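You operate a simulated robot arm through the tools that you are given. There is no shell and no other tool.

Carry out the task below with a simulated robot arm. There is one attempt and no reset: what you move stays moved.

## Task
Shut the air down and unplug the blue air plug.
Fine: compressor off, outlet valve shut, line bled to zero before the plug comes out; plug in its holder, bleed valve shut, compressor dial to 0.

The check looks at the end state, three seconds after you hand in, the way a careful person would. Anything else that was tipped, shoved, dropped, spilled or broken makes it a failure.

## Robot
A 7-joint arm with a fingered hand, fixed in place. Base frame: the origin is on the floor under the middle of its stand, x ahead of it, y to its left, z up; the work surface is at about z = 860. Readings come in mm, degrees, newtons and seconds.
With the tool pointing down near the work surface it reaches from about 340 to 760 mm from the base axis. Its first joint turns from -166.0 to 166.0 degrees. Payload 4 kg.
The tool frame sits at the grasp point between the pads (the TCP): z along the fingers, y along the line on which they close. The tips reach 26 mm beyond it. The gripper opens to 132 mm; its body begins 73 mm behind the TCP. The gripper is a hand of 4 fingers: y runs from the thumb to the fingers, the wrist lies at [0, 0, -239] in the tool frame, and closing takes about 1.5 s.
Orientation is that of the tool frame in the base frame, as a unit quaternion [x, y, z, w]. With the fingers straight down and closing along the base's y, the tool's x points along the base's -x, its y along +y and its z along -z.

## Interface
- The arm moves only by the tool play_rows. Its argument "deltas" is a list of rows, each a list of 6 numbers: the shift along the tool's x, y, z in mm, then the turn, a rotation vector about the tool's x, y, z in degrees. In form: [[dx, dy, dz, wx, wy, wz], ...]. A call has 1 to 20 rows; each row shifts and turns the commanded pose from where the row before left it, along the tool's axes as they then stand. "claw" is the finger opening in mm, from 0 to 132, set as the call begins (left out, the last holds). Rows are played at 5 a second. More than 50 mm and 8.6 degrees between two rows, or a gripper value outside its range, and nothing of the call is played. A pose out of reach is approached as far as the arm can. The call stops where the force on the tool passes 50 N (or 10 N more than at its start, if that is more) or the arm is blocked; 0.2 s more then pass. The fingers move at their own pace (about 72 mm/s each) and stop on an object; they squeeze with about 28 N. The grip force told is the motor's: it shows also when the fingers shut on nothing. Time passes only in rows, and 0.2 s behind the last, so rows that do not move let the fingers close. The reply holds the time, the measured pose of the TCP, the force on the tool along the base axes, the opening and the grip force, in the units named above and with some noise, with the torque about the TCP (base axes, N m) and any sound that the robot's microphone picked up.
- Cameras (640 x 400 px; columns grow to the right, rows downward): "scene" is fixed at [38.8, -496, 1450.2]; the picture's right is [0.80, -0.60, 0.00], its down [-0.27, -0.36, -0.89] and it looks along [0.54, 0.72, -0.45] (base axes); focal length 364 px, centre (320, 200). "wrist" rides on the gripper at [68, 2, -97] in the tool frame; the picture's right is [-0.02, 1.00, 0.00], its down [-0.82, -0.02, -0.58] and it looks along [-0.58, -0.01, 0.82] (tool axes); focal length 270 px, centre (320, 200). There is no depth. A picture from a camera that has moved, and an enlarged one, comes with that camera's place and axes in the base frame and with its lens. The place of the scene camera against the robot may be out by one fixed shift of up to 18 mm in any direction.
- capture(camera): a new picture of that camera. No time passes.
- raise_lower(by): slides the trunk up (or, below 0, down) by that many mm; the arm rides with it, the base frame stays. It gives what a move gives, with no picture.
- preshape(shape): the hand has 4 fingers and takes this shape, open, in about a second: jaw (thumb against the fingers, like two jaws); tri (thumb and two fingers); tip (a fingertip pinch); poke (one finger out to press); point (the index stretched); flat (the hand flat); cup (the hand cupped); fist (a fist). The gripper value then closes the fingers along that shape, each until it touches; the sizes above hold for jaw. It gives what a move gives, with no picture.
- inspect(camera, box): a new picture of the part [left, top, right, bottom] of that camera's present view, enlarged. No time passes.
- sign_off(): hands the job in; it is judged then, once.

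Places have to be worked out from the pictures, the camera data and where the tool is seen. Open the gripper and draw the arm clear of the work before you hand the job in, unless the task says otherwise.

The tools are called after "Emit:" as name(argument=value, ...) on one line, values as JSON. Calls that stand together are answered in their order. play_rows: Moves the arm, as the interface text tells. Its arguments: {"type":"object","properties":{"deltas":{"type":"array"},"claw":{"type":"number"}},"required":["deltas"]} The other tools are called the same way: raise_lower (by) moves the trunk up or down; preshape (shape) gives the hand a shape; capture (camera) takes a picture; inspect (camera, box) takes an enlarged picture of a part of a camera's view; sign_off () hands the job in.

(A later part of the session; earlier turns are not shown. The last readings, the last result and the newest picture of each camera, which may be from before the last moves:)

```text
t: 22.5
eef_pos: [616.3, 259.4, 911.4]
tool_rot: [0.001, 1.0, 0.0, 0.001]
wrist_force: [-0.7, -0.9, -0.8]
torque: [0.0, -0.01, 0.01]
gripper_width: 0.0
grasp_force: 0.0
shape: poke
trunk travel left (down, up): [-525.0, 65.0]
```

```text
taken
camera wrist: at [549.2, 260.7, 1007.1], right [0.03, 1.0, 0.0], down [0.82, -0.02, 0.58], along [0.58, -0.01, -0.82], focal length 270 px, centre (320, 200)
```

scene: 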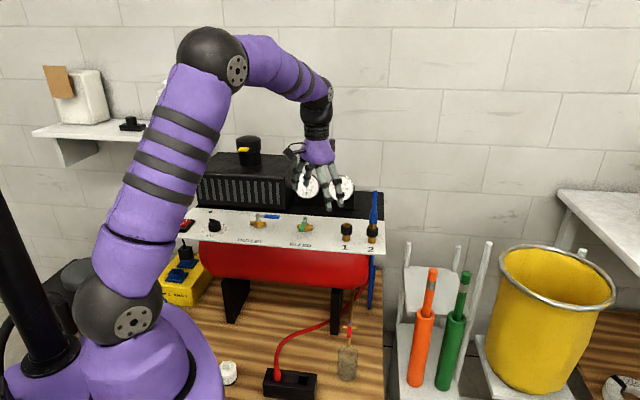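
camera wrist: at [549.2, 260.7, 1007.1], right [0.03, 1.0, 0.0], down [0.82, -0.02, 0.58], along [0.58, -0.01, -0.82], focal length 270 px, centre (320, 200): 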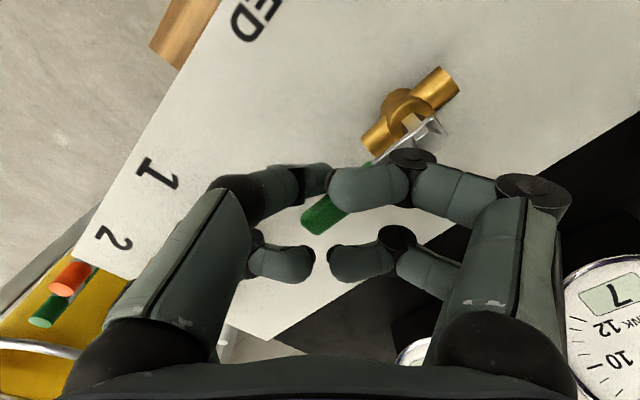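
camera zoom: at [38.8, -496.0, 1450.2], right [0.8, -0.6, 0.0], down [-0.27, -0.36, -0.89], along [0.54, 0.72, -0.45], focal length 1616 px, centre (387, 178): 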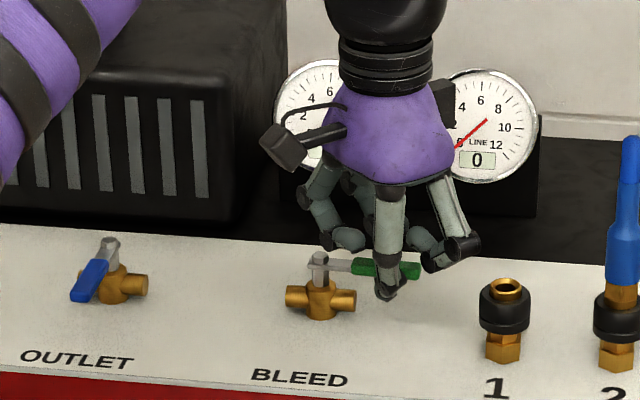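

The line gauge now reads 0, and the bleed handle lies along its body (open). I back off and lift away, then try the three-finger shape to see how it would hold the plug.

Emit:
play_rows(deltas=[[8, -8, 0, 0, 0, 0], [8, -8, 0, 0, 0, 0], [10, -5, -40, 0, 0, 0], [20, 0, -45, 0, 0, 0], [20, 0, -45, 0, 0, 0], [0, 0, 0, 0, 0, 0]])

Emit:
preshape(shape="tri")

Emit:
capture(camera="wrist")

Emit:
inspect(camera="scene", box=[240, 80, 400, 240])

```text
t: 23.9
eef_pos: [548.4, 236.4, 1040.0]
tool_rot: [0.0, 1.0, 0.001, 0.001]
wrist_force: [0.3, -0.1, -0.4]
torque: [-0.01, -0.03, -0.02]
gripper_width: 0.0
grasp_force: 0.0
shape: poke
trunk travel left (down, up): [-525.0, 65.0]
```

```text
t: 24.8
eef_pos: [548.6, 236.6, 1039.1]
tool_rot: [0.0, 1.0, 0.001, 0.0]
wrist_force: [-0.1, -0.5, 0.7]
torque: [0.02, 0.0, 0.01]
gripper_width: 131.7
grasp_force: 0.0
shape: tri
trunk travel left (down, up): [-525.0, 65.0]
```

```text
taken
camera wrist: at [481.0, 236.9, 1135.5], right [0.03, 1.0, 0.0], down [0.82, -0.02, 0.58], along [0.58, -0.01, -0.82], focal length 270 px, centre (320, 200)
```

wrist: 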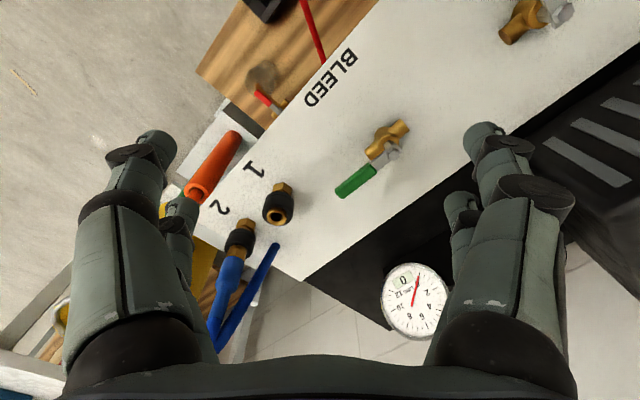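

```text
2.50 times, centred on (320, 160) of scene
camera zoom: at [38.8, -496.0, 1450.2], right [0.8, -0.6, 0.0], down [-0.27, -0.36, -0.89], along [0.54, 0.72, -0.45], focal length 909 px, centre (320, 300)
```

zoom: 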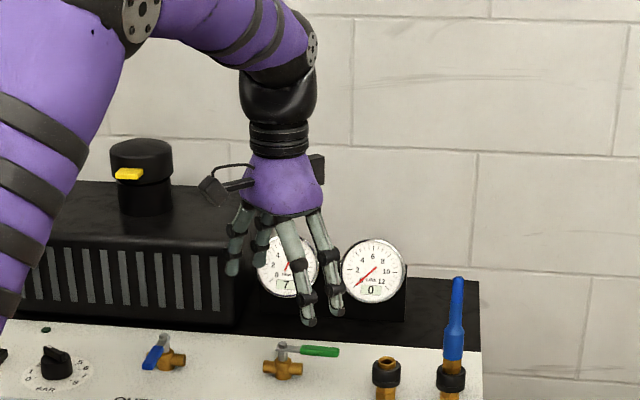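

In this shape the fingers are paired, two on each side. I close partly in free air to see where the pads meet.

Emit:
play_rows(deltas=[[0, 0, 0, 0, 0, 0], [0, 0, 0, 0, 0, 0], [0, 0, 0, 0, 0, 0], [0, 0, 0, 0, 0, 0], [0, 0, 0, 0, 0, 0], [0, 0, 0, 0, 0, 0], [0, 0, 0, 0, 0, 0], [0, 0, 0, 0, 0, 0]], claw=20)

Emit:
capture(camera="wrist")

Emit:
inspect(camera="scene", box=[280, 120, 380, 220])

```text
t: 26.6
eef_pos: [547.7, 234.1, 1038.9]
tool_rot: [0.002, 1.0, 0.001, 0.0]
wrist_force: [-0.1, 1.0, -0.8]
torque: [0.02, -0.01, 0.03]
gripper_width: 20.3
grasp_force: 0.1
shape: tri
trunk travel left (down, up): [-525.0, 65.0]
```

```text
taken
camera wrist: at [481.1, 236.5, 1135.5], right [0.03, 1.0, 0.0], down [0.82, -0.02, 0.58], along [0.58, -0.01, -0.82], focal length 270 px, centre (320, 200)
```

wrist: 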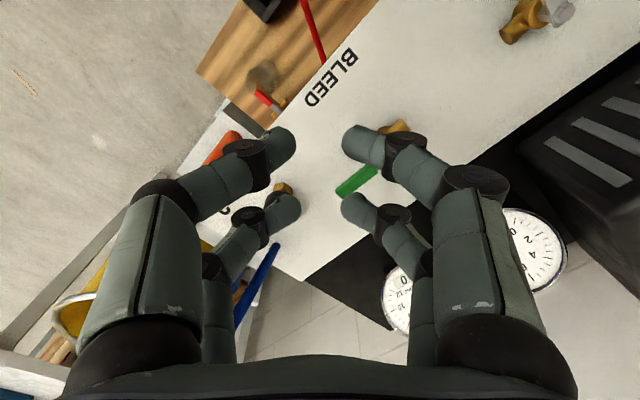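

```text
4.00 times, centred on (330, 170) of scene
camera zoom: at [38.8, -496.0, 1450.2], right [0.8, -0.6, 0.0], down [-0.27, -0.36, -0.89], along [0.54, 0.72, -0.45], focal length 1455 px, centre (280, 320)
```

zoom: 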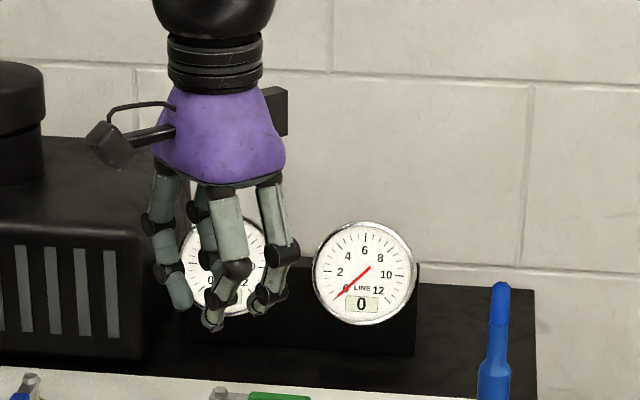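

The four fingertips form two pairs about 35 mm apart along the tool's x. Next I check the fingertip-pinch shape.

Emit:
preshape(shape="tip")

Emit:
play_rows(deltas=[[0, 0, 0, 0, 0, 0], [0, 0, 0, 0, 0, 0], [0, 0, 0, 0, 0, 0], [0, 0, 0, 0, 0, 0], [0, 0, 0, 0, 0, 0], [0, 0, 0, 0, 0, 0]], claw=25)

Emit:
capture(camera="wrist")

Emit:
inspect(camera="scene", box=[280, 120, 380, 220])

```text
t: 27.5
eef_pos: [549.2, 234.7, 1040.0]
tool_rot: [0.002, 1.0, 0.001, 0.001]
wrist_force: [-1.6, 0.5, 0.0]
torque: [0.04, 0.0, 0.01]
gripper_width: 131.5
grasp_force: 0.0
shape: tip
trunk travel left (down, up): [-525.0, 65.0]
```

```text
t: 28.9
eef_pos: [549.5, 237.4, 1039.6]
tool_rot: [-0.001, 1.0, 0.001, 0.0]
wrist_force: [-0.4, 0.2, 0.5]
torque: [0.03, -0.01, -0.01]
gripper_width: 24.9
grasp_force: 0.2
shape: tip
trunk travel left (down, up): [-525.0, 65.0]
```

```text
taken
camera wrist: at [481.0, 236.9, 1135.5], right [0.03, 1.0, 0.0], down [0.82, -0.02, 0.58], along [0.58, -0.01, -0.82], focal length 270 px, centre (320, 200)
```

wrist: 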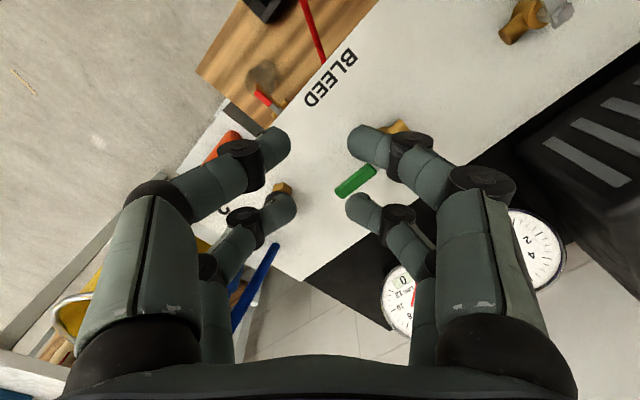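

```text
4.00 times, centred on (330, 170) of scene
camera zoom: at [38.8, -496.0, 1450.2], right [0.8, -0.6, 0.0], down [-0.27, -0.36, -0.89], along [0.54, 0.72, -0.45], focal length 1455 px, centre (280, 320)
```

zoom: 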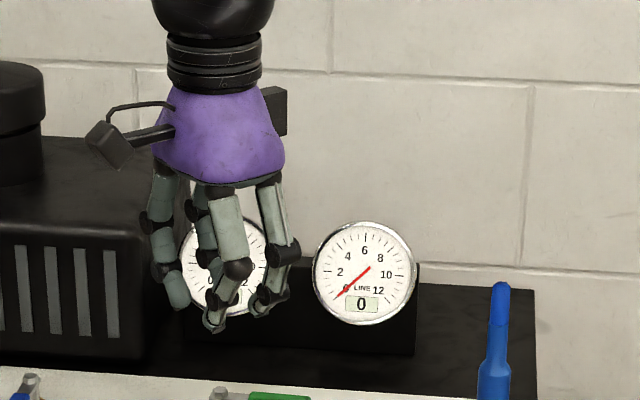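

All the grip shapes use the same 2×2 layout, so I return to jaw. Before taking the plug I want a good look at the holder, so I move over the front and lower the trunk.

Emit:
preshape(shape="jaw")

Emit:
play_rows(deltas=[[30, -18, 0, 0, 0, 0], [30, -18, 0, 0, 0, 0], [30, -18, 0, 0, 0, 0], [30, -18, 0, 0, 0, 0], [30, -18, 0, 0, 0, 0], [0, 0, 0, 0, 0, 0]], claw=40)

Emit:
raise_lower(by=-300)

Emit:
capture(camera="wrist")

Emit:
capture(camera="scene")

```text
t: 29.8
eef_pos: [548.9, 235.8, 1040.4]
tool_rot: [0.001, 1.0, 0.001, 0.001]
wrist_force: [0.8, -0.4, 0.3]
torque: [-0.01, 0.0, 0.0]
gripper_width: 131.9
grasp_force: 0.1
shape: jaw
trunk travel left (down, up): [-525.0, 65.0]
```

```text
t: 31.2
eef_pos: [400.0, 147.9, 1040.5]
tool_rot: [0.001, 1.0, 0.002, 0.001]
wrist_force: [0.2, 1.0, 0.2]
torque: [-0.02, -0.02, -0.01]
gripper_width: 40.1
grasp_force: 0.1
shape: jaw
trunk travel left (down, up): [-525.0, 65.0]
```

```text
t: 34.2
eef_pos: [399.7, 148.5, 741.7]
tool_rot: [0.0, 1.0, 0.001, 0.001]
wrist_force: [0.2, 0.5, -0.6]
torque: [0.03, -0.02, 0.0]
gripper_width: 40.4
grasp_force: 0.1
shape: jaw
trunk travel left (down, up): [-225.0, 365.0]
```

```text
taken
camera wrist: at [332.2, 149.2, 836.9], right [0.03, 1.0, 0.0], down [0.82, -0.02, 0.58], along [0.58, -0.01, -0.82], focal length 270 px, centre (320, 200)
```

wrist: 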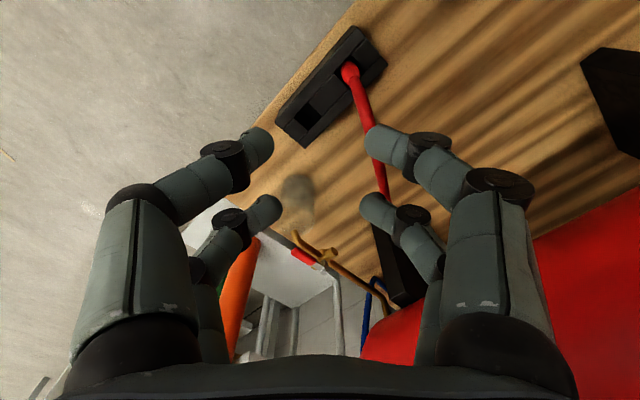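

```text
taken
```

scene: 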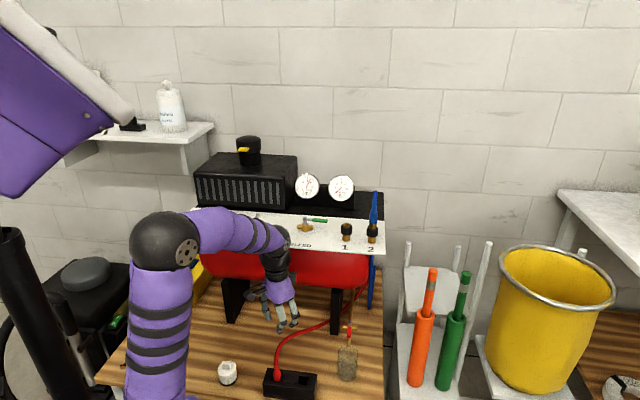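

The hand is now in front of the panel, well above the low shelf. I enlarge the black two-slot block.

Emit:
inspect(camera="wrist", box=[250, 10, 410, 160])

Emit:
inspect(camera="scene", box=[250, 350, 340, 400])

Emit:
inspect(camera="scene", box=[310, 180, 410, 320])

```text
2.67 times, centred on (330, 85) of wrist
camera zoom: at [332.2, 149.2, 836.9], right [0.03, 1.0, 0.0], down [0.82, -0.02, 0.58], along [0.58, -0.01, -0.82], focal length 721 px, centre (293, 507)
```

zoom: 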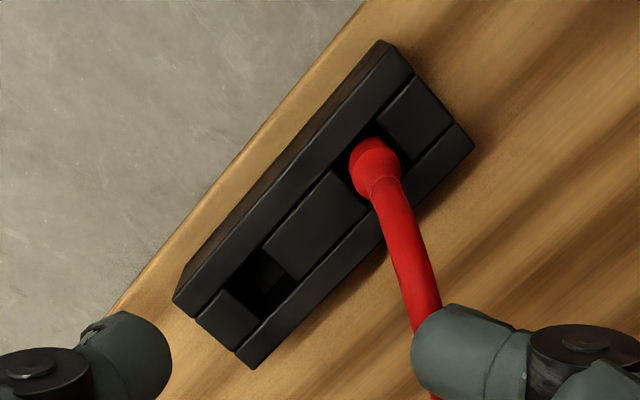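

```text
7.11 times, centred on (295, 375) of scene
camera zoom: at [38.8, -496.0, 1450.2], right [0.8, -0.6, 0.0], down [-0.27, -0.36, -0.89], along [0.54, 0.72, -0.45], focal length 2586 px, centre (498, -1044)
```

zoom: 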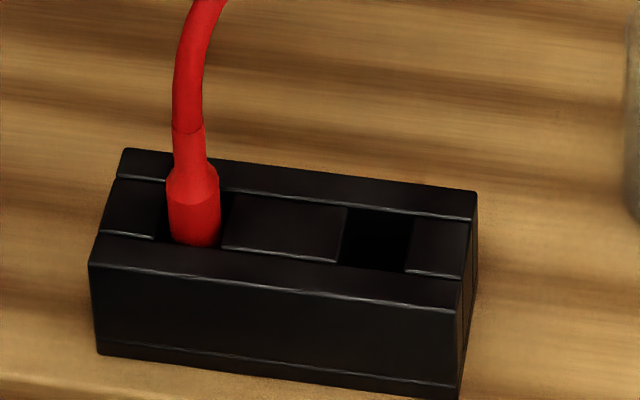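

```text
2.86 times, centred on (360, 250) of scene
camera zoom: at [38.8, -496.0, 1450.2], right [0.8, -0.6, 0.0], down [-0.27, -0.36, -0.89], along [0.54, 0.72, -0.45], focal length 1039 px, centre (206, 57)
```

zoom: 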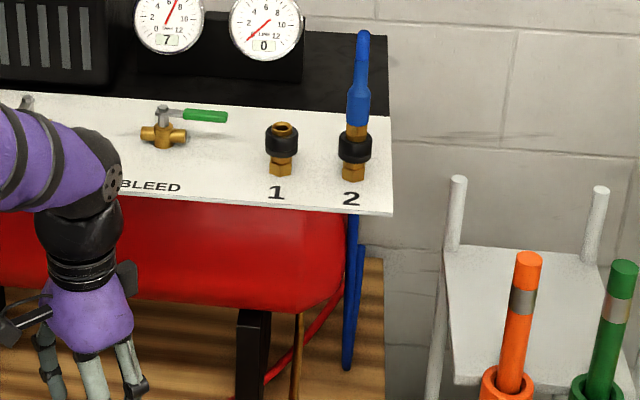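

The block has one free slot, identical to the one where the red plug of the same shape is parked. The block's top is at z≈468 and the free slot is near (450, 129). I turn the hand 46° so it lines up with the panel and block, and move over the slot for a closer, aligned view.

Emit:
play_rows(deltas=[[0, 0, 0, 0, 0, -7.7], [0, 0, 0, 0, 0, -7.7], [0, 0, 0, 0, 0, -7.7], [0, 0, 0, 0, 0, -7.7], [0, 0, 0, 0, 0, -7.7], [0, 0, 0, 0, 0, -7.5], [0, 0, 0, 0, 0, 0]])

Emit:
capture(camera="wrist")

```text
t: 35.8
eef_pos: [399.9, 148.3, 741.2]
tool_rot: [-0.391, 0.92, 0.001, 0.001]
wrist_force: [0.3, 0.1, -0.3]
torque: [-0.02, -0.01, -0.01]
gripper_width: 40.6
grasp_force: 0.1
shape: jaw
trunk travel left (down, up): [-225.0, 365.0]
```

```text
taken
camera wrist: at [351.9, 99.4, 837.0], right [-0.7, 0.71, 0.0], down [0.58, 0.57, 0.58], along [0.41, 0.41, -0.81], focal length 270 px, centre (320, 200)
```

wrist: 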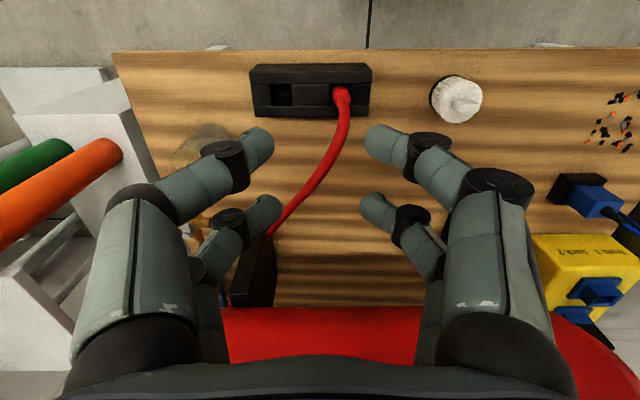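

The block now appears square to the hand. I move directly over the free slot and lower by another 120 mm to measure it.

Emit:
play_rows(deltas=[[-10.5, -24.7, 0, 0, 0, 0], [-10.4, -24.7, 0, 0, 0, 0], [0, 0, 0, 0, 0, 0]])

Emit:
raise_lower(by=-120)

Emit:
inspect(camera="wrist", box=[220, 30, 420, 155])

Emit:
capture(camera="scene")

```text
t: 36.6
eef_pos: [450.0, 127.0, 739.9]
tool_rot: [-0.389, 0.921, 0.0, 0.002]
wrist_force: [-0.1, 0.0, -0.6]
torque: [0.03, 0.02, -0.03]
gripper_width: 40.2
grasp_force: 0.0
shape: jaw
trunk travel left (down, up): [-225.0, 365.0]
```

```text
t: 38.1
eef_pos: [450.9, 128.6, 620.1]
tool_rot: [-0.39, 0.921, 0.001, 0.002]
wrist_force: [0.2, -0.2, 0.1]
torque: [0.01, 0.03, 0.0]
gripper_width: 40.2
grasp_force: 0.0
shape: jaw
trunk travel left (down, up): [-105.0, 485.0]
```

```text
3.20 times, centred on (320, 92) of wrist
camera zoom: at [402.5, 80.1, 716.0], right [-0.7, 0.71, 0.0], down [0.58, 0.57, 0.58], along [0.41, 0.41, -0.81], focal length 865 px, centre (320, 544)
```

zoom: 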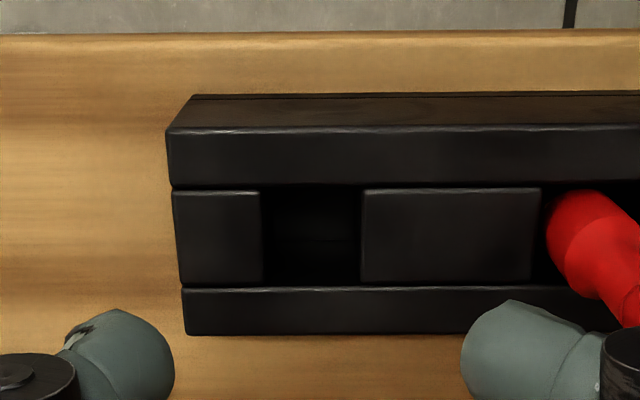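

```text
taken
```

scene: 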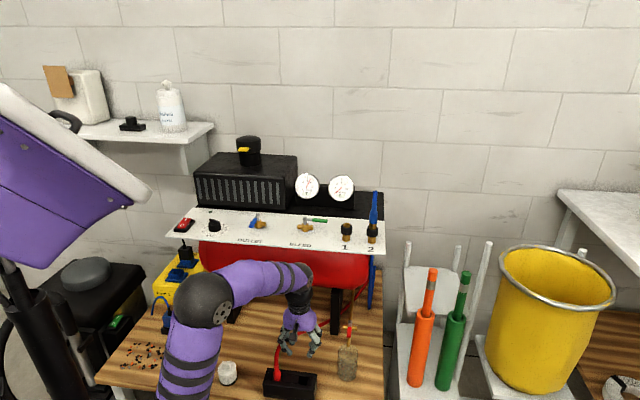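

The slot opening is about 28 mm square, and I place its centre near (453, 127) at the rim. One more view from 60 mm lower will pin its height.

Emit:
raise_lower(by=-60)

Emit:
inspect(camera="wrist", box=[220, 0, 420, 125])

```text
t: 39.1
eef_pos: [451.4, 128.0, 559.6]
tool_rot: [-0.391, 0.92, 0.0, 0.001]
wrist_force: [-0.7, -0.5, -0.1]
torque: [-0.02, 0.0, 0.01]
gripper_width: 40.3
grasp_force: 0.1
shape: jaw
trunk travel left (down, up): [-45.0, 545.0]
```

```text
3.20 times, centred on (320, 62) of wrist
camera zoom: at [402.7, 80.1, 656.0], right [-0.7, 0.71, 0.0], down [0.58, 0.57, 0.58], along [0.41, 0.41, -0.81], focal length 865 px, centre (320, 640)
```

zoom: 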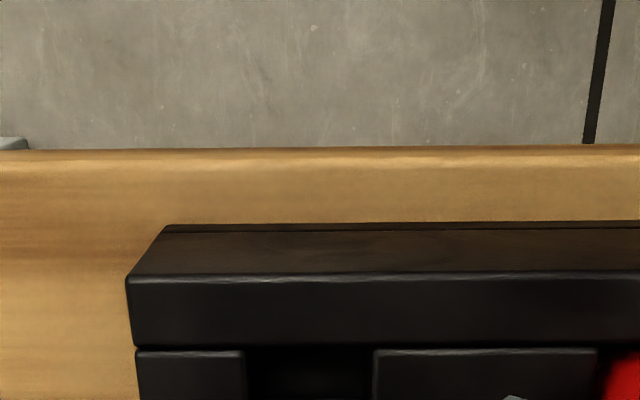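

The block's rim is at z≈468 and the slot centre at about (453, 127). I raise the trunk back up by 480 mm and then go look closely at the blue plug.

Emit:
raise_lower(by=480)

Emit:
play_rows(deltas=[[0, 0, -35, 0, 0, 0], [-35, -20, -35, 0, 0, 0], [-40, -25, 0, 0, 0, 0], [-40, -25, 0, 0, 0, 0], [0, -42, 0, 0, 0, 0], [0, -42, 0, 0, 0, 0], [0, 0, 0, 0, 0, 0]])

Emit:
capture(camera="wrist")

Emit:
capture(camera="scene")

```text
refused: 480 is not a number from -400 to 400
```

```text
refused: row 2 steps farther than a row can; nothing moved
```

```text
taken
camera wrist: at [402.7, 80.1, 656.0], right [-0.7, 0.71, 0.0], down [0.58, 0.57, 0.58], along [0.41, 0.41, -0.81], focal length 270 px, centre (320, 200)
```

wrist: 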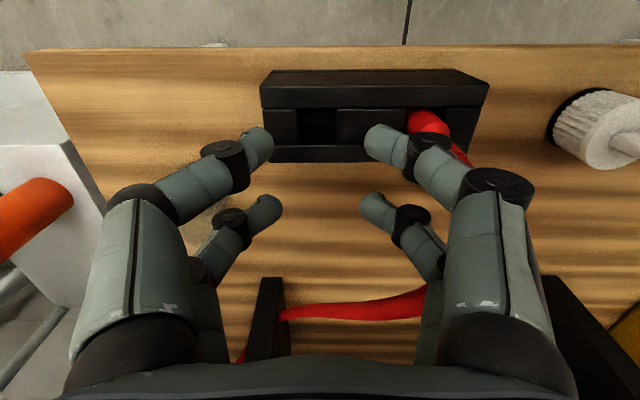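

```text
taken
```

scene: 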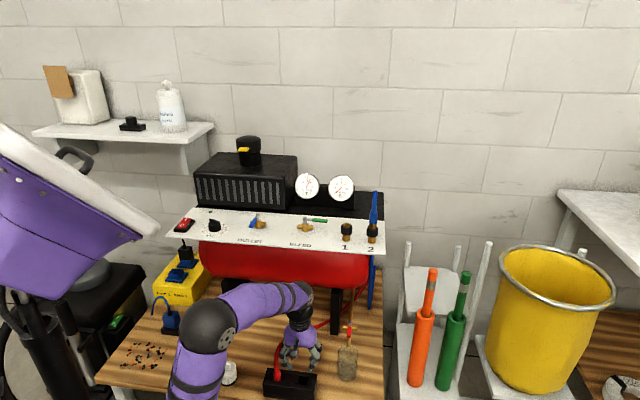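

Nothing moved: a trunk step is limited to 400 mm and one row was too long. I raise in two steps and use shorter rows.

Emit:
raise_lower(by=400)

Emit:
raise_lower(by=80)

Emit:
play_rows(deltas=[[0, 0, -40, 0, 0, 0], [-25, -20, -30, 0, 0, 0], [-30, -30, 0, 0, 0, 0], [-30, -30, 0, 0, 0, 0], [-25, -35, 0, 0, 0, 0], [-25, -35, 0, 0, 0, 0], [0, 0, 0, 0, 0, 0]])

Emit:
capture(camera="wrist")

Emit:
capture(camera="scene")

```text
t: 42.9
eef_pos: [451.0, 129.1, 959.6]
tool_rot: [-0.391, 0.921, 0.0, 0.002]
wrist_force: [0.1, 0.1, 0.2]
torque: [0.01, 0.02, 0.01]
gripper_width: 40.1
grasp_force: 0.0
shape: jaw
trunk travel left (down, up): [-445.0, 145.0]
```

```text
t: 44.1
eef_pos: [451.2, 130.2, 1039.7]
tool_rot: [-0.391, 0.92, 0.001, 0.0]
wrist_force: [-1.0, 0.2, 0.1]
torque: [-0.03, 0.0, 0.01]
gripper_width: 40.5
grasp_force: 0.1
shape: jaw
trunk travel left (down, up): [-525.0, 65.0]
```

```text
t: 45.7
eef_pos: [650.4, 120.2, 1111.3]
tool_rot: [-0.388, 0.922, 0.0, 0.001]
wrist_force: [-0.1, -0.6, -0.6]
torque: [-0.03, -0.01, 0.02]
gripper_width: 39.9
grasp_force: 0.2
shape: jaw
trunk travel left (down, up): [-525.0, 65.0]
```

```text
taken
camera wrist: at [602.2, 70.7, 1207.3], right [-0.7, 0.72, 0.0], down [0.58, 0.57, 0.58], along [0.41, 0.41, -0.81], focal length 270 px, centre (320, 200)
```

wrist: 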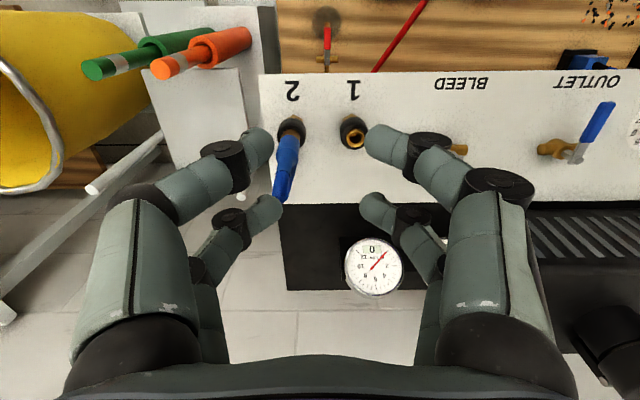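

```text
taken
```

scene: 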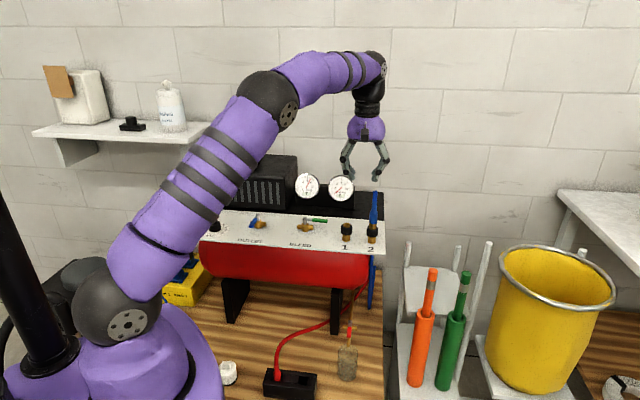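

The plug is in view left of centre. I enlarge it to measure its axis and heights.

Emit:
inspect(camera="wrist", box=[240, 80, 400, 230])

Emit:
inspect(camera="scene", box=[330, 170, 410, 260])

```text
2.67 times, centred on (320, 155) of wrist
camera zoom: at [602.2, 70.7, 1207.3], right [-0.7, 0.72, 0.0], down [0.58, 0.57, 0.58], along [0.41, 0.41, -0.81], focal length 721 px, centre (320, 320)
```

zoom: 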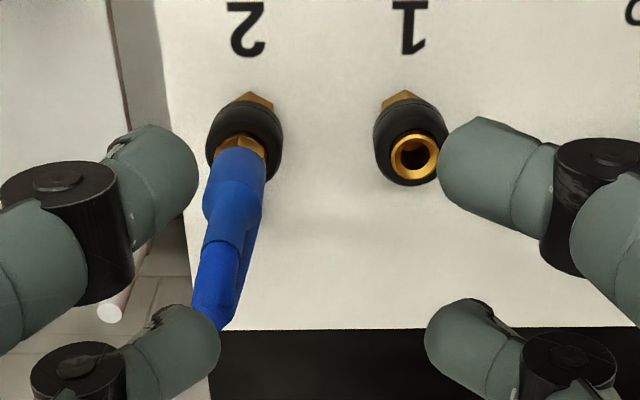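

```text
4.44 times, centred on (370, 215) of scene
camera zoom: at [38.8, -496.0, 1450.2], right [0.8, -0.6, 0.0], down [-0.27, -0.36, -0.89], along [0.54, 0.72, -0.45], focal length 1616 px, centre (98, 133)
```

zoom: 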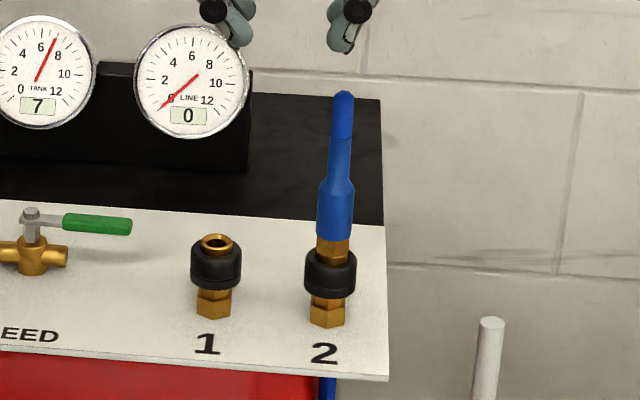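

The plug geometry as measured:
- Axis: about (714, 134)
- Wide blue body: z≈918–958, 23 mm across
- Tail bend: tops out near z 1025

I open to 60 and position so the rear finger pair will straddle the plug, still high above it.

Emit:
play_rows(deltas=[[-18.7, -18, 0, 0, 0, 0], [-18.6, -17.9, 0, 0, 0, 0], [0, 0, 0, 0, 0, 0], [0, 0, 0, 0, 0, 0]], claw=60)

Emit:
capture(camera="wrist")

Emit:
inspect(camera="wrist", box=[220, 80, 420, 230])

```text
t: 46.7
eef_pos: [699.2, 122.4, 1106.2]
tool_rot: [-0.389, 0.921, 0.002, 0.001]
wrist_force: [-0.4, -0.1, 0.0]
torque: [0.0, -0.01, 0.02]
gripper_width: 59.7
grasp_force: 0.1
shape: jaw
out of reach, approached as far as the arm can: row 2
trunk travel left (down, up): [-525.0, 65.0]
```

```text
taken
camera wrist: at [650.9, 74.0, 1203.4], right [-0.7, 0.71, 0.0], down [0.58, 0.57, 0.58], along [0.41, 0.41, -0.82], focal length 270 px, centre (320, 200)
```

wrist: 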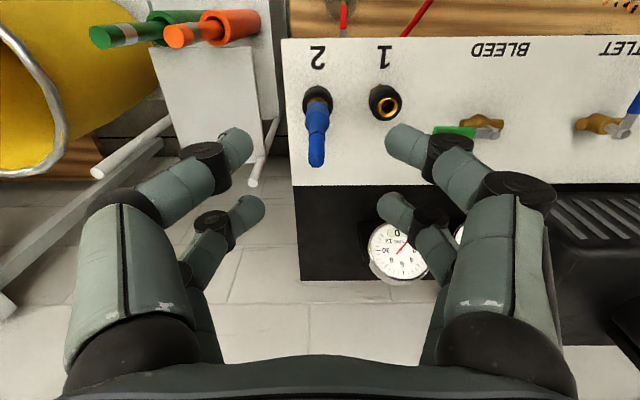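

```text
2.67 times, centred on (320, 155) of wrist
camera zoom: at [650.9, 74.0, 1203.4], right [-0.7, 0.71, 0.0], down [0.58, 0.57, 0.58], along [0.41, 0.41, -0.82], focal length 721 px, centre (320, 320)
```

zoom: 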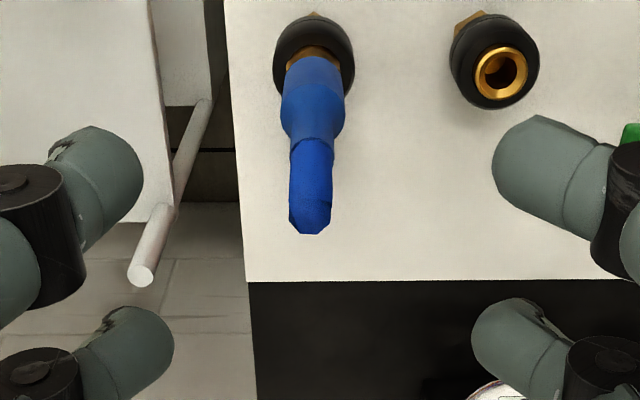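

The plug sits 21 mm behind and 3.5 mm to the side of the tool axis. I nudge sideways and descend partway, with the tail passing between the rear fingers.

Emit:
play_rows(deltas=[[-2.8, -3.7, 32, 0, 0, 0], [0, 0, 32, 0, 0, 0], [0, 0, 30, 0, 0, 0], [0, 0, 0, 0, 0, 0]])

Emit:
capture(camera="wrist")

Emit:
inspect(camera="scene", box=[320, 110, 430, 260])

```text
t: 47.7
eef_pos: [703.1, 121.8, 1011.9]
tool_rot: [-0.389, 0.921, 0.0, 0.001]
wrist_force: [-0.4, -0.1, 0.2]
torque: [-0.03, -0.02, -0.03]
gripper_width: 59.8
grasp_force: 0.0
shape: jaw
trunk travel left (down, up): [-525.0, 65.0]
```

```text
taken
camera wrist: at [655.3, 73.6, 1108.8], right [-0.7, 0.71, 0.0], down [0.58, 0.57, 0.58], along [0.41, 0.41, -0.81], focal length 270 px, centre (320, 200)
```

wrist: 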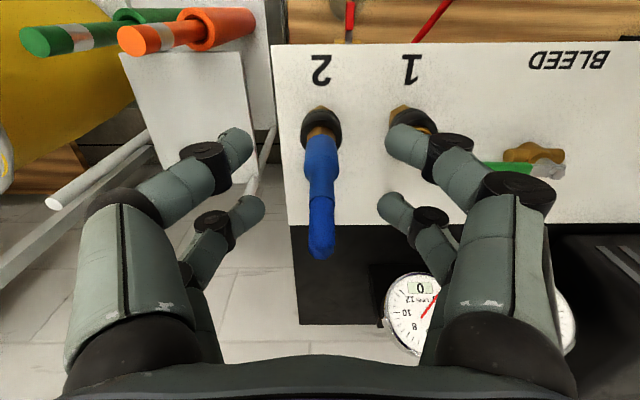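

```text
2.67 times, centred on (375, 185) of scene
camera zoom: at [38.8, -496.0, 1450.2], right [0.8, -0.6, 0.0], down [-0.27, -0.36, -0.89], along [0.54, 0.72, -0.45], focal length 970 px, centre (173, 240)
```

zoom: 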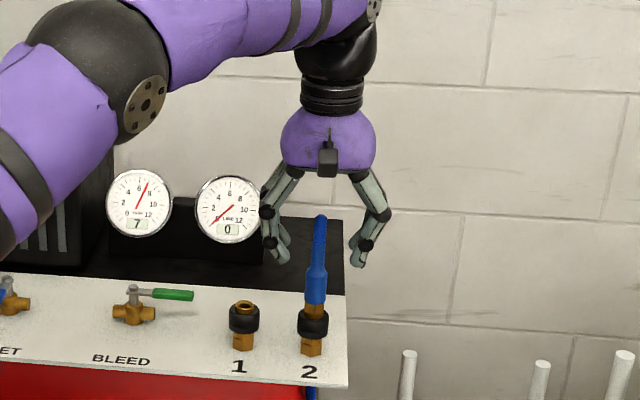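

The plug is centred between the fingers in both views, so I descend the rest of the way to z≈964, tips beside the wide blue body.

Emit:
play_rows(deltas=[[0, 0, 20, 0, 0, 0], [0, 0, 16, 0, 0, 0], [0, 0, 12, 0, 0, 0], [0, 0, 0, 0, 0, 0]])

Emit:
capture(camera="wrist")

Emit:
inspect(camera="scene", box=[330, 150, 420, 260])

```text
t: 48.7
eef_pos: [703.5, 122.3, 965.0]
tool_rot: [-0.391, 0.921, 0.001, 0.003]
wrist_force: [0.0, -0.6, 0.5]
torque: [0.0, 0.04, 0.01]
gripper_width: 59.7
grasp_force: 0.1
shape: jaw
trunk travel left (down, up): [-525.0, 65.0]
```

```text
taken
camera wrist: at [655.1, 73.6, 1061.7], right [-0.7, 0.71, 0.0], down [0.58, 0.57, 0.58], along [0.41, 0.41, -0.81], focal length 270 px, centre (320, 200)
```

wrist: 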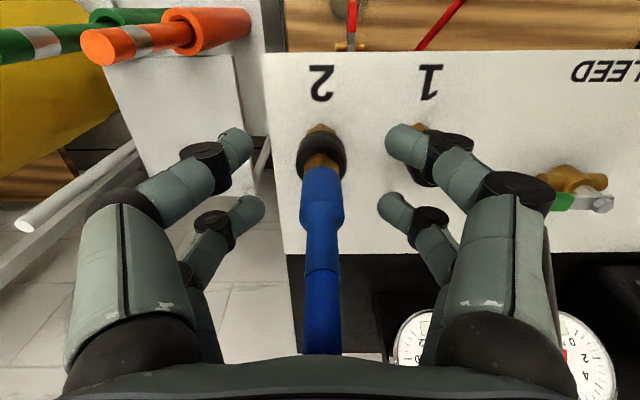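

```text
3.64 times, centred on (375, 205) of scene
camera zoom: at [38.8, -496.0, 1450.2], right [0.8, -0.6, 0.0], down [-0.27, -0.36, -0.89], along [0.54, 0.72, -0.45], focal length 1322 px, centre (120, 182)
```

zoom: 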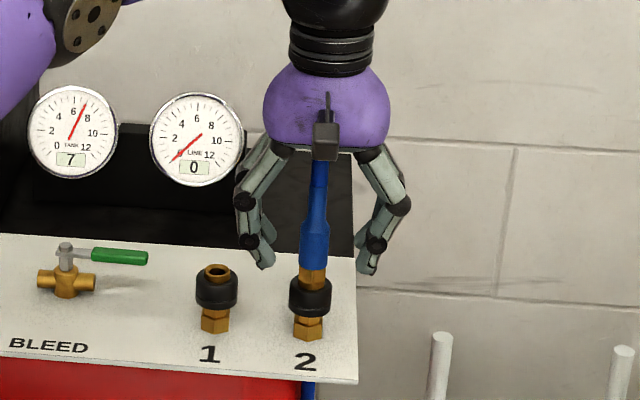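

The rear fingertips flank the middle of the wide blue body with the plug centred, so I close the fingers on it.

Emit:
play_rows(deltas=[[0, 0, 0, 0, 0, 0], [0, 0, 0, 0, 0, 0], [0, 0, 0, 0, 0, 0], [0, 0, 0, 0, 0, 0], [0, 0, 0, 0, 0, 0], [0, 0, 0, 0, 0, 0], [0, 0, 0, 0, 0, 0]], claw=0)

Emit:
capture(camera="wrist")

Emit:
inspect(camera="scene", box=[330, 150, 420, 260])

```text
t: 50.3
eef_pos: [703.4, 121.4, 965.3]
tool_rot: [-0.39, 0.921, 0.001, 0.001]
wrist_force: [-0.6, 0.3, -5.5]
torque: [-0.07, 0.08, 0.02]
gripper_width: 0.0
grasp_force: 28.3
shape: jaw
trunk travel left (down, up): [-525.0, 65.0]
```

```text
taken
camera wrist: at [655.2, 73.5, 1061.3], right [-0.7, 0.71, 0.0], down [0.58, 0.57, 0.58], along [0.41, 0.41, -0.82], focal length 270 px, centre (320, 200)
```

wrist: 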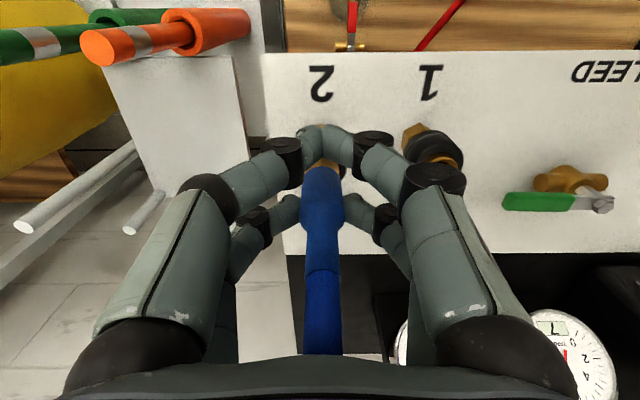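

```text
3.64 times, centred on (375, 205) of scene
camera zoom: at [38.8, -496.0, 1450.2], right [0.8, -0.6, 0.0], down [-0.27, -0.36, -0.89], along [0.54, 0.72, -0.45], focal length 1322 px, centre (120, 182)
```

zoom: 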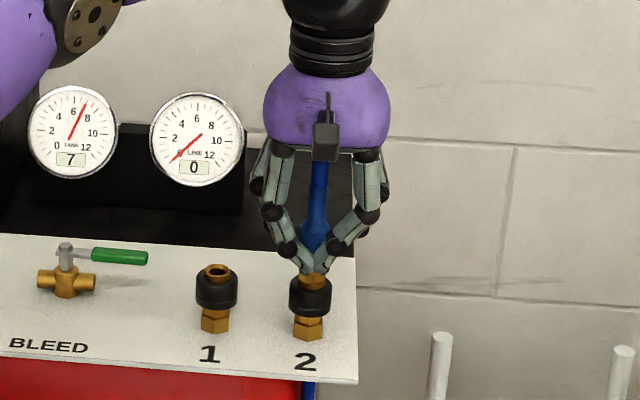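

The rear pair holds the blue body and the front pair met in front of it, with grip force 28 N. The line still reads 0, so I pull straight up in small steps.

Emit:
play_rows(deltas=[[0, 0, -3, 0, 0, 0], [0, 0, -3, 0, 0, 0], [0, 0, -3, 0, 0, 0], [0, 0, -3, 0, 0, 0]])

Emit:
inspect(camera="scene", box=[330, 150, 420, 260])

Emit:
capture(camera="wrist")

```text
t: 51.3
eef_pos: [706.8, 121.7, 974.5]
tool_rot: [-0.39, 0.921, 0.002, -0.001]
wrist_force: [-2.7, -0.9, -30.7]
torque: [-0.43, 0.38, 0.03]
gripper_width: 0.0
grasp_force: 27.5
shape: jaw
trunk travel left (down, up): [-525.0, 65.0]
```

```text
3.64 times, centred on (375, 205) of scene
camera zoom: at [38.8, -496.0, 1450.2], right [0.8, -0.6, 0.0], down [-0.27, -0.36, -0.89], along [0.54, 0.72, -0.45], focal length 1322 px, centre (120, 182)
```

zoom: 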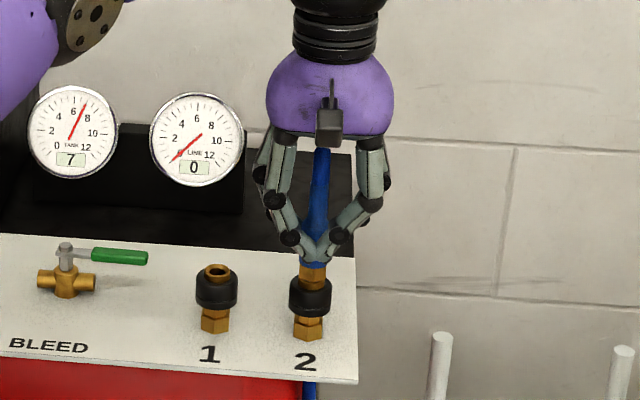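

```text
taken
camera wrist: at [657.3, 73.3, 1071.1], right [-0.7, 0.71, 0.0], down [0.59, 0.57, 0.58], along [0.41, 0.41, -0.82], focal length 270 px, centre (320, 200)
```

wrist: 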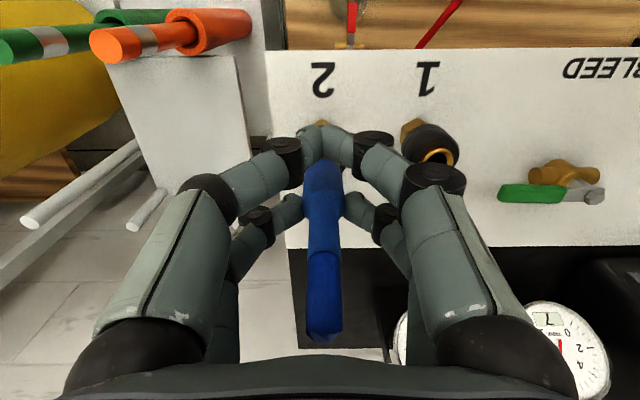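

The hand rose about 9 mm with about 30 N of pull. I check closely whether the plug itself moved or the fingers slid on it.

Emit:
inspect(camera="scene", box=[350, 195, 390, 245])

Emit:
inspect(camera="wrist", box=[260, 110, 400, 240])

```text
8.00 times, centred on (370, 220) of scene
camera zoom: at [38.8, -496.0, 1450.2], right [0.8, -0.6, 0.0], down [-0.27, -0.36, -0.89], along [0.54, 0.72, -0.45], focal length 2909 px, centre (-80, 40)
```

zoom: 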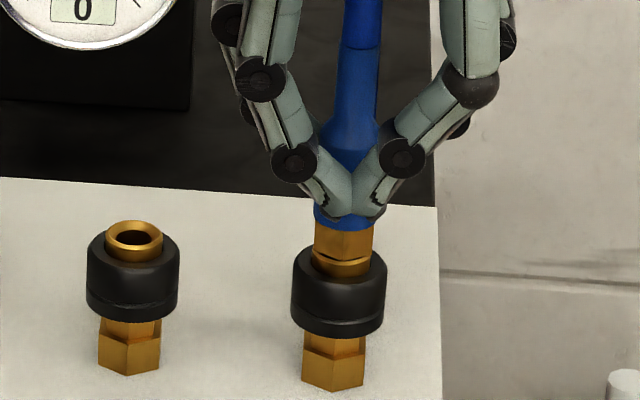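

```text
3.08 times, centred on (330, 175) of wrist
camera zoom: at [657.3, 73.3, 1071.1], right [-0.7, 0.71, 0.0], down [0.59, 0.57, 0.58], along [0.41, 0.41, -0.82], focal length 832 px, centre (289, 277)
```

zoom: 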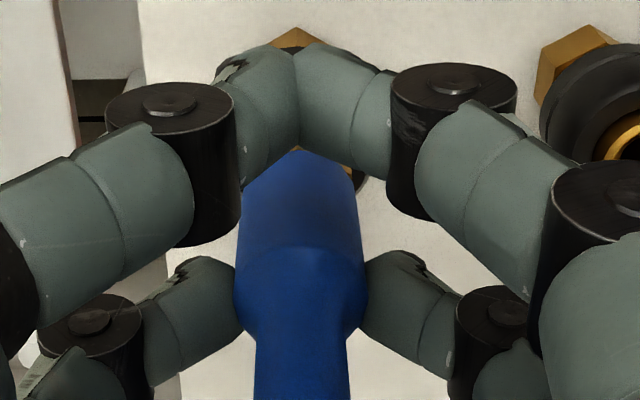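

The plug has not come out: the fingers slid up about 8 mm on the smooth body, so a firmer four-finger hold is needed. I release and re-centre so that all four fingertips close around the wide body.

Emit:
play_rows(deltas=[[0, 0, 0, 0, 0, 0], [0, 0, 0, 0, 0, 0], [0, 0, 0, 0, 0, 0], [0, 0, 0, 0, 0, 0], [0, 0, 0, 0, 0, 0]], claw=64)

Emit:
play_rows(deltas=[[-9, 0, 0, 0, 0, 0], [-9, 0, 0, 0, 0, 0], [0, 0, 0, 0, 0, 0]])

Emit:
capture(camera="wrist")

Emit:
inspect(camera="scene", box=[330, 150, 420, 260])

```text
t: 52.5
eef_pos: [704.1, 121.9, 977.5]
tool_rot: [-0.391, 0.921, 0.001, 0.002]
wrist_force: [0.2, -0.1, -0.2]
torque: [-0.02, -0.04, -0.06]
gripper_width: 63.3
grasp_force: 0.0
shape: jaw
trunk travel left (down, up): [-525.0, 65.0]
```

```text
t: 53.3
eef_pos: [716.7, 136.6, 977.1]
tool_rot: [-0.391, 0.921, 0.001, 0.0]
wrist_force: [0.1, -0.3, -0.1]
torque: [0.0, 0.02, -0.01]
gripper_width: 63.4
grasp_force: 0.1
shape: jaw
trunk travel left (down, up): [-525.0, 65.0]
```

```text
taken
camera wrist: at [668.4, 87.0, 1074.8], right [-0.7, 0.71, 0.0], down [0.58, 0.57, 0.58], along [0.41, 0.41, -0.81], focal length 270 px, centre (320, 200)
```

wrist: 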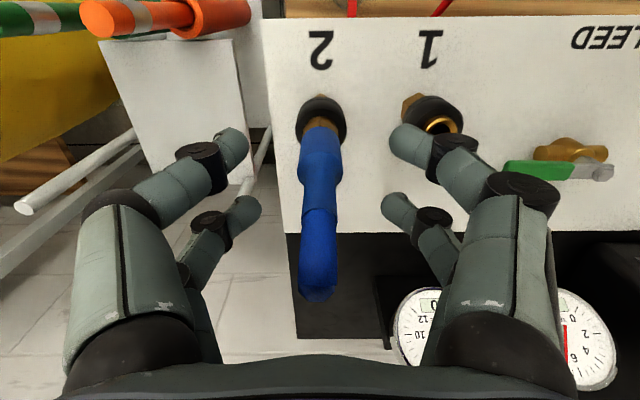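

```text
3.64 times, centred on (375, 205) of scene
camera zoom: at [38.8, -496.0, 1450.2], right [0.8, -0.6, 0.0], down [-0.27, -0.36, -0.89], along [0.54, 0.72, -0.45], focal length 1322 px, centre (120, 182)
```

zoom: 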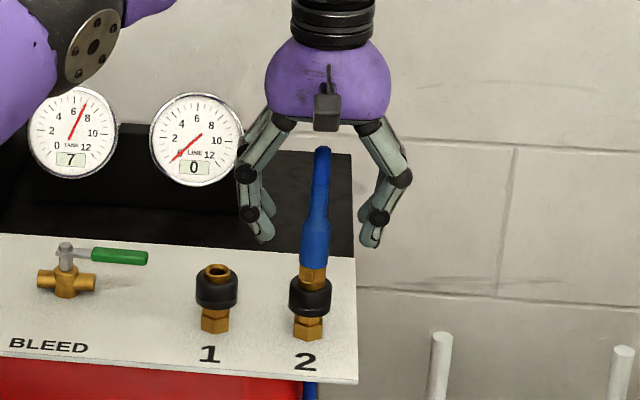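

All four fingers now surround the plug. I enlarge this to refine the plug's axis and heights before lowering.

Emit:
inspect(camera="wrist", box=[250, 80, 390, 310])

Emit:
inspect(camera="scene", box=[350, 185, 390, 245])

```text
1.74 times, centred on (320, 195) of wrist
camera zoom: at [668.4, 87.0, 1074.8], right [-0.7, 0.71, 0.0], down [0.58, 0.57, 0.58], along [0.41, 0.41, -0.81], focal length 470 px, centre (320, 209)
```

zoom: 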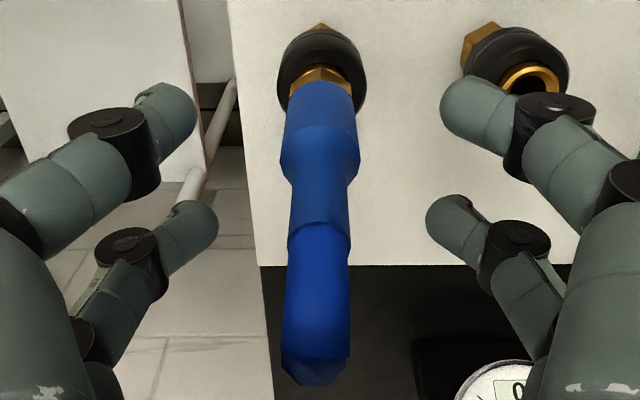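

```text
6.67 times, centred on (370, 215) of scene
camera zoom: at [38.8, -496.0, 1450.2], right [0.8, -0.6, 0.0], down [-0.27, -0.36, -0.89], along [0.54, 0.72, -0.45], focal length 2424 px, centre (-13, 100)
```

zoom: 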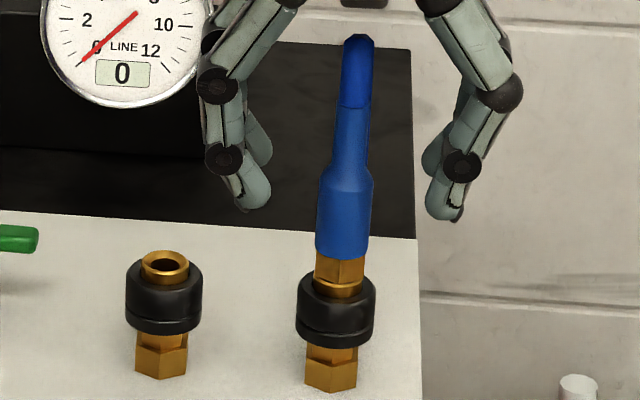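

The plug axis is within about 2 mm of the tool axis. I shift 2 mm, lower 15 mm and close all four fingers around the wide body.

Emit:
play_rows(deltas=[[2, 0, 8, 0, 0, 0], [0, 0, 8, 0, 0, 0], [0, 0, 0, 0, 0, 0]])

Emit:
play_rows(deltas=[[0, 0, 0, 0, 0, 0], [0, 0, 0, 0, 0, 0], [0, 0, 0, 0, 0, 0], [0, 0, 0, 0, 0, 0], [0, 0, 0, 0, 0, 0], [0, 0, 0, 0, 0, 0], [0, 0, 0, 0, 0, 0]], claw=0)

Emit:
capture(camera="wrist")

Emit:
inspect(camera="scene", box=[350, 185, 390, 245])

```text
t: 54.1
eef_pos: [714.1, 135.0, 962.0]
tool_rot: [-0.389, 0.921, 0.001, 0.0]
wrist_force: [-0.2, 0.9, 0.3]
torque: [-0.01, -0.03, -0.03]
gripper_width: 63.4
grasp_force: 0.1
shape: jaw
trunk travel left (down, up): [-525.0, 65.0]
```

```text
t: 55.7
eef_pos: [713.4, 134.5, 960.1]
tool_rot: [-0.39, 0.921, 0.001, 0.001]
wrist_force: [-0.2, 0.4, -1.4]
torque: [0.02, 0.02, -0.01]
gripper_width: 0.0
grasp_force: 28.1
shape: jaw
trunk travel left (down, up): [-525.0, 65.0]
```

```text
taken
camera wrist: at [666.6, 85.7, 1057.5], right [-0.7, 0.71, 0.0], down [0.58, 0.57, 0.58], along [0.41, 0.41, -0.81], focal length 270 px, centre (320, 200)
```

wrist: 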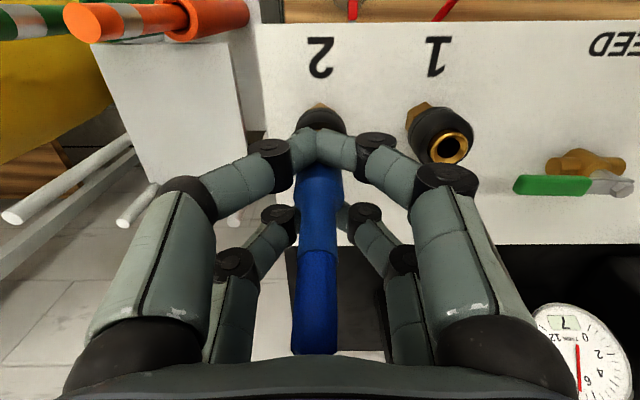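

```text
6.67 times, centred on (370, 215) of scene
camera zoom: at [38.8, -496.0, 1450.2], right [0.8, -0.6, 0.0], down [-0.27, -0.36, -0.89], along [0.54, 0.72, -0.45], focal length 2424 px, centre (-13, 100)
```

zoom: 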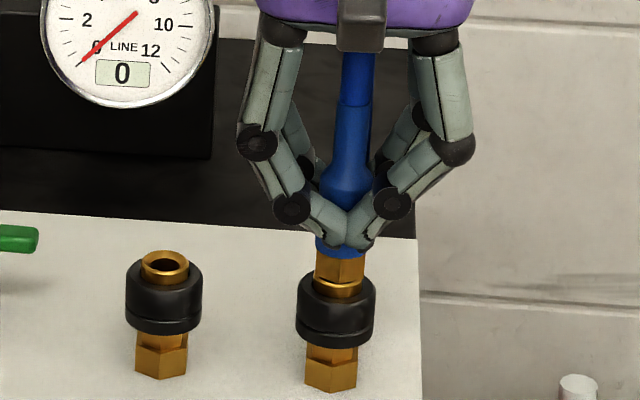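

The front fingertips have met in front of the plug. I look closer to see whether all four fingers actually bear on it.

Emit:
inspect(camera="wrist", box=[250, 110, 390, 240])

```text
3.08 times, centred on (320, 175) of wrist
camera zoom: at [666.6, 85.7, 1057.5], right [-0.7, 0.71, 0.0], down [0.58, 0.57, 0.58], along [0.41, 0.41, -0.81], focal length 832 px, centre (320, 277)
```

zoom: 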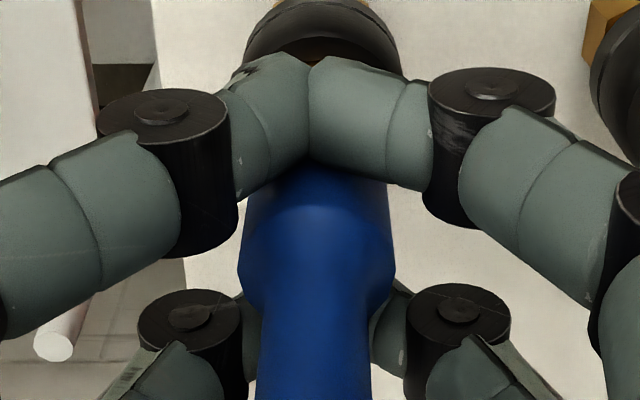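

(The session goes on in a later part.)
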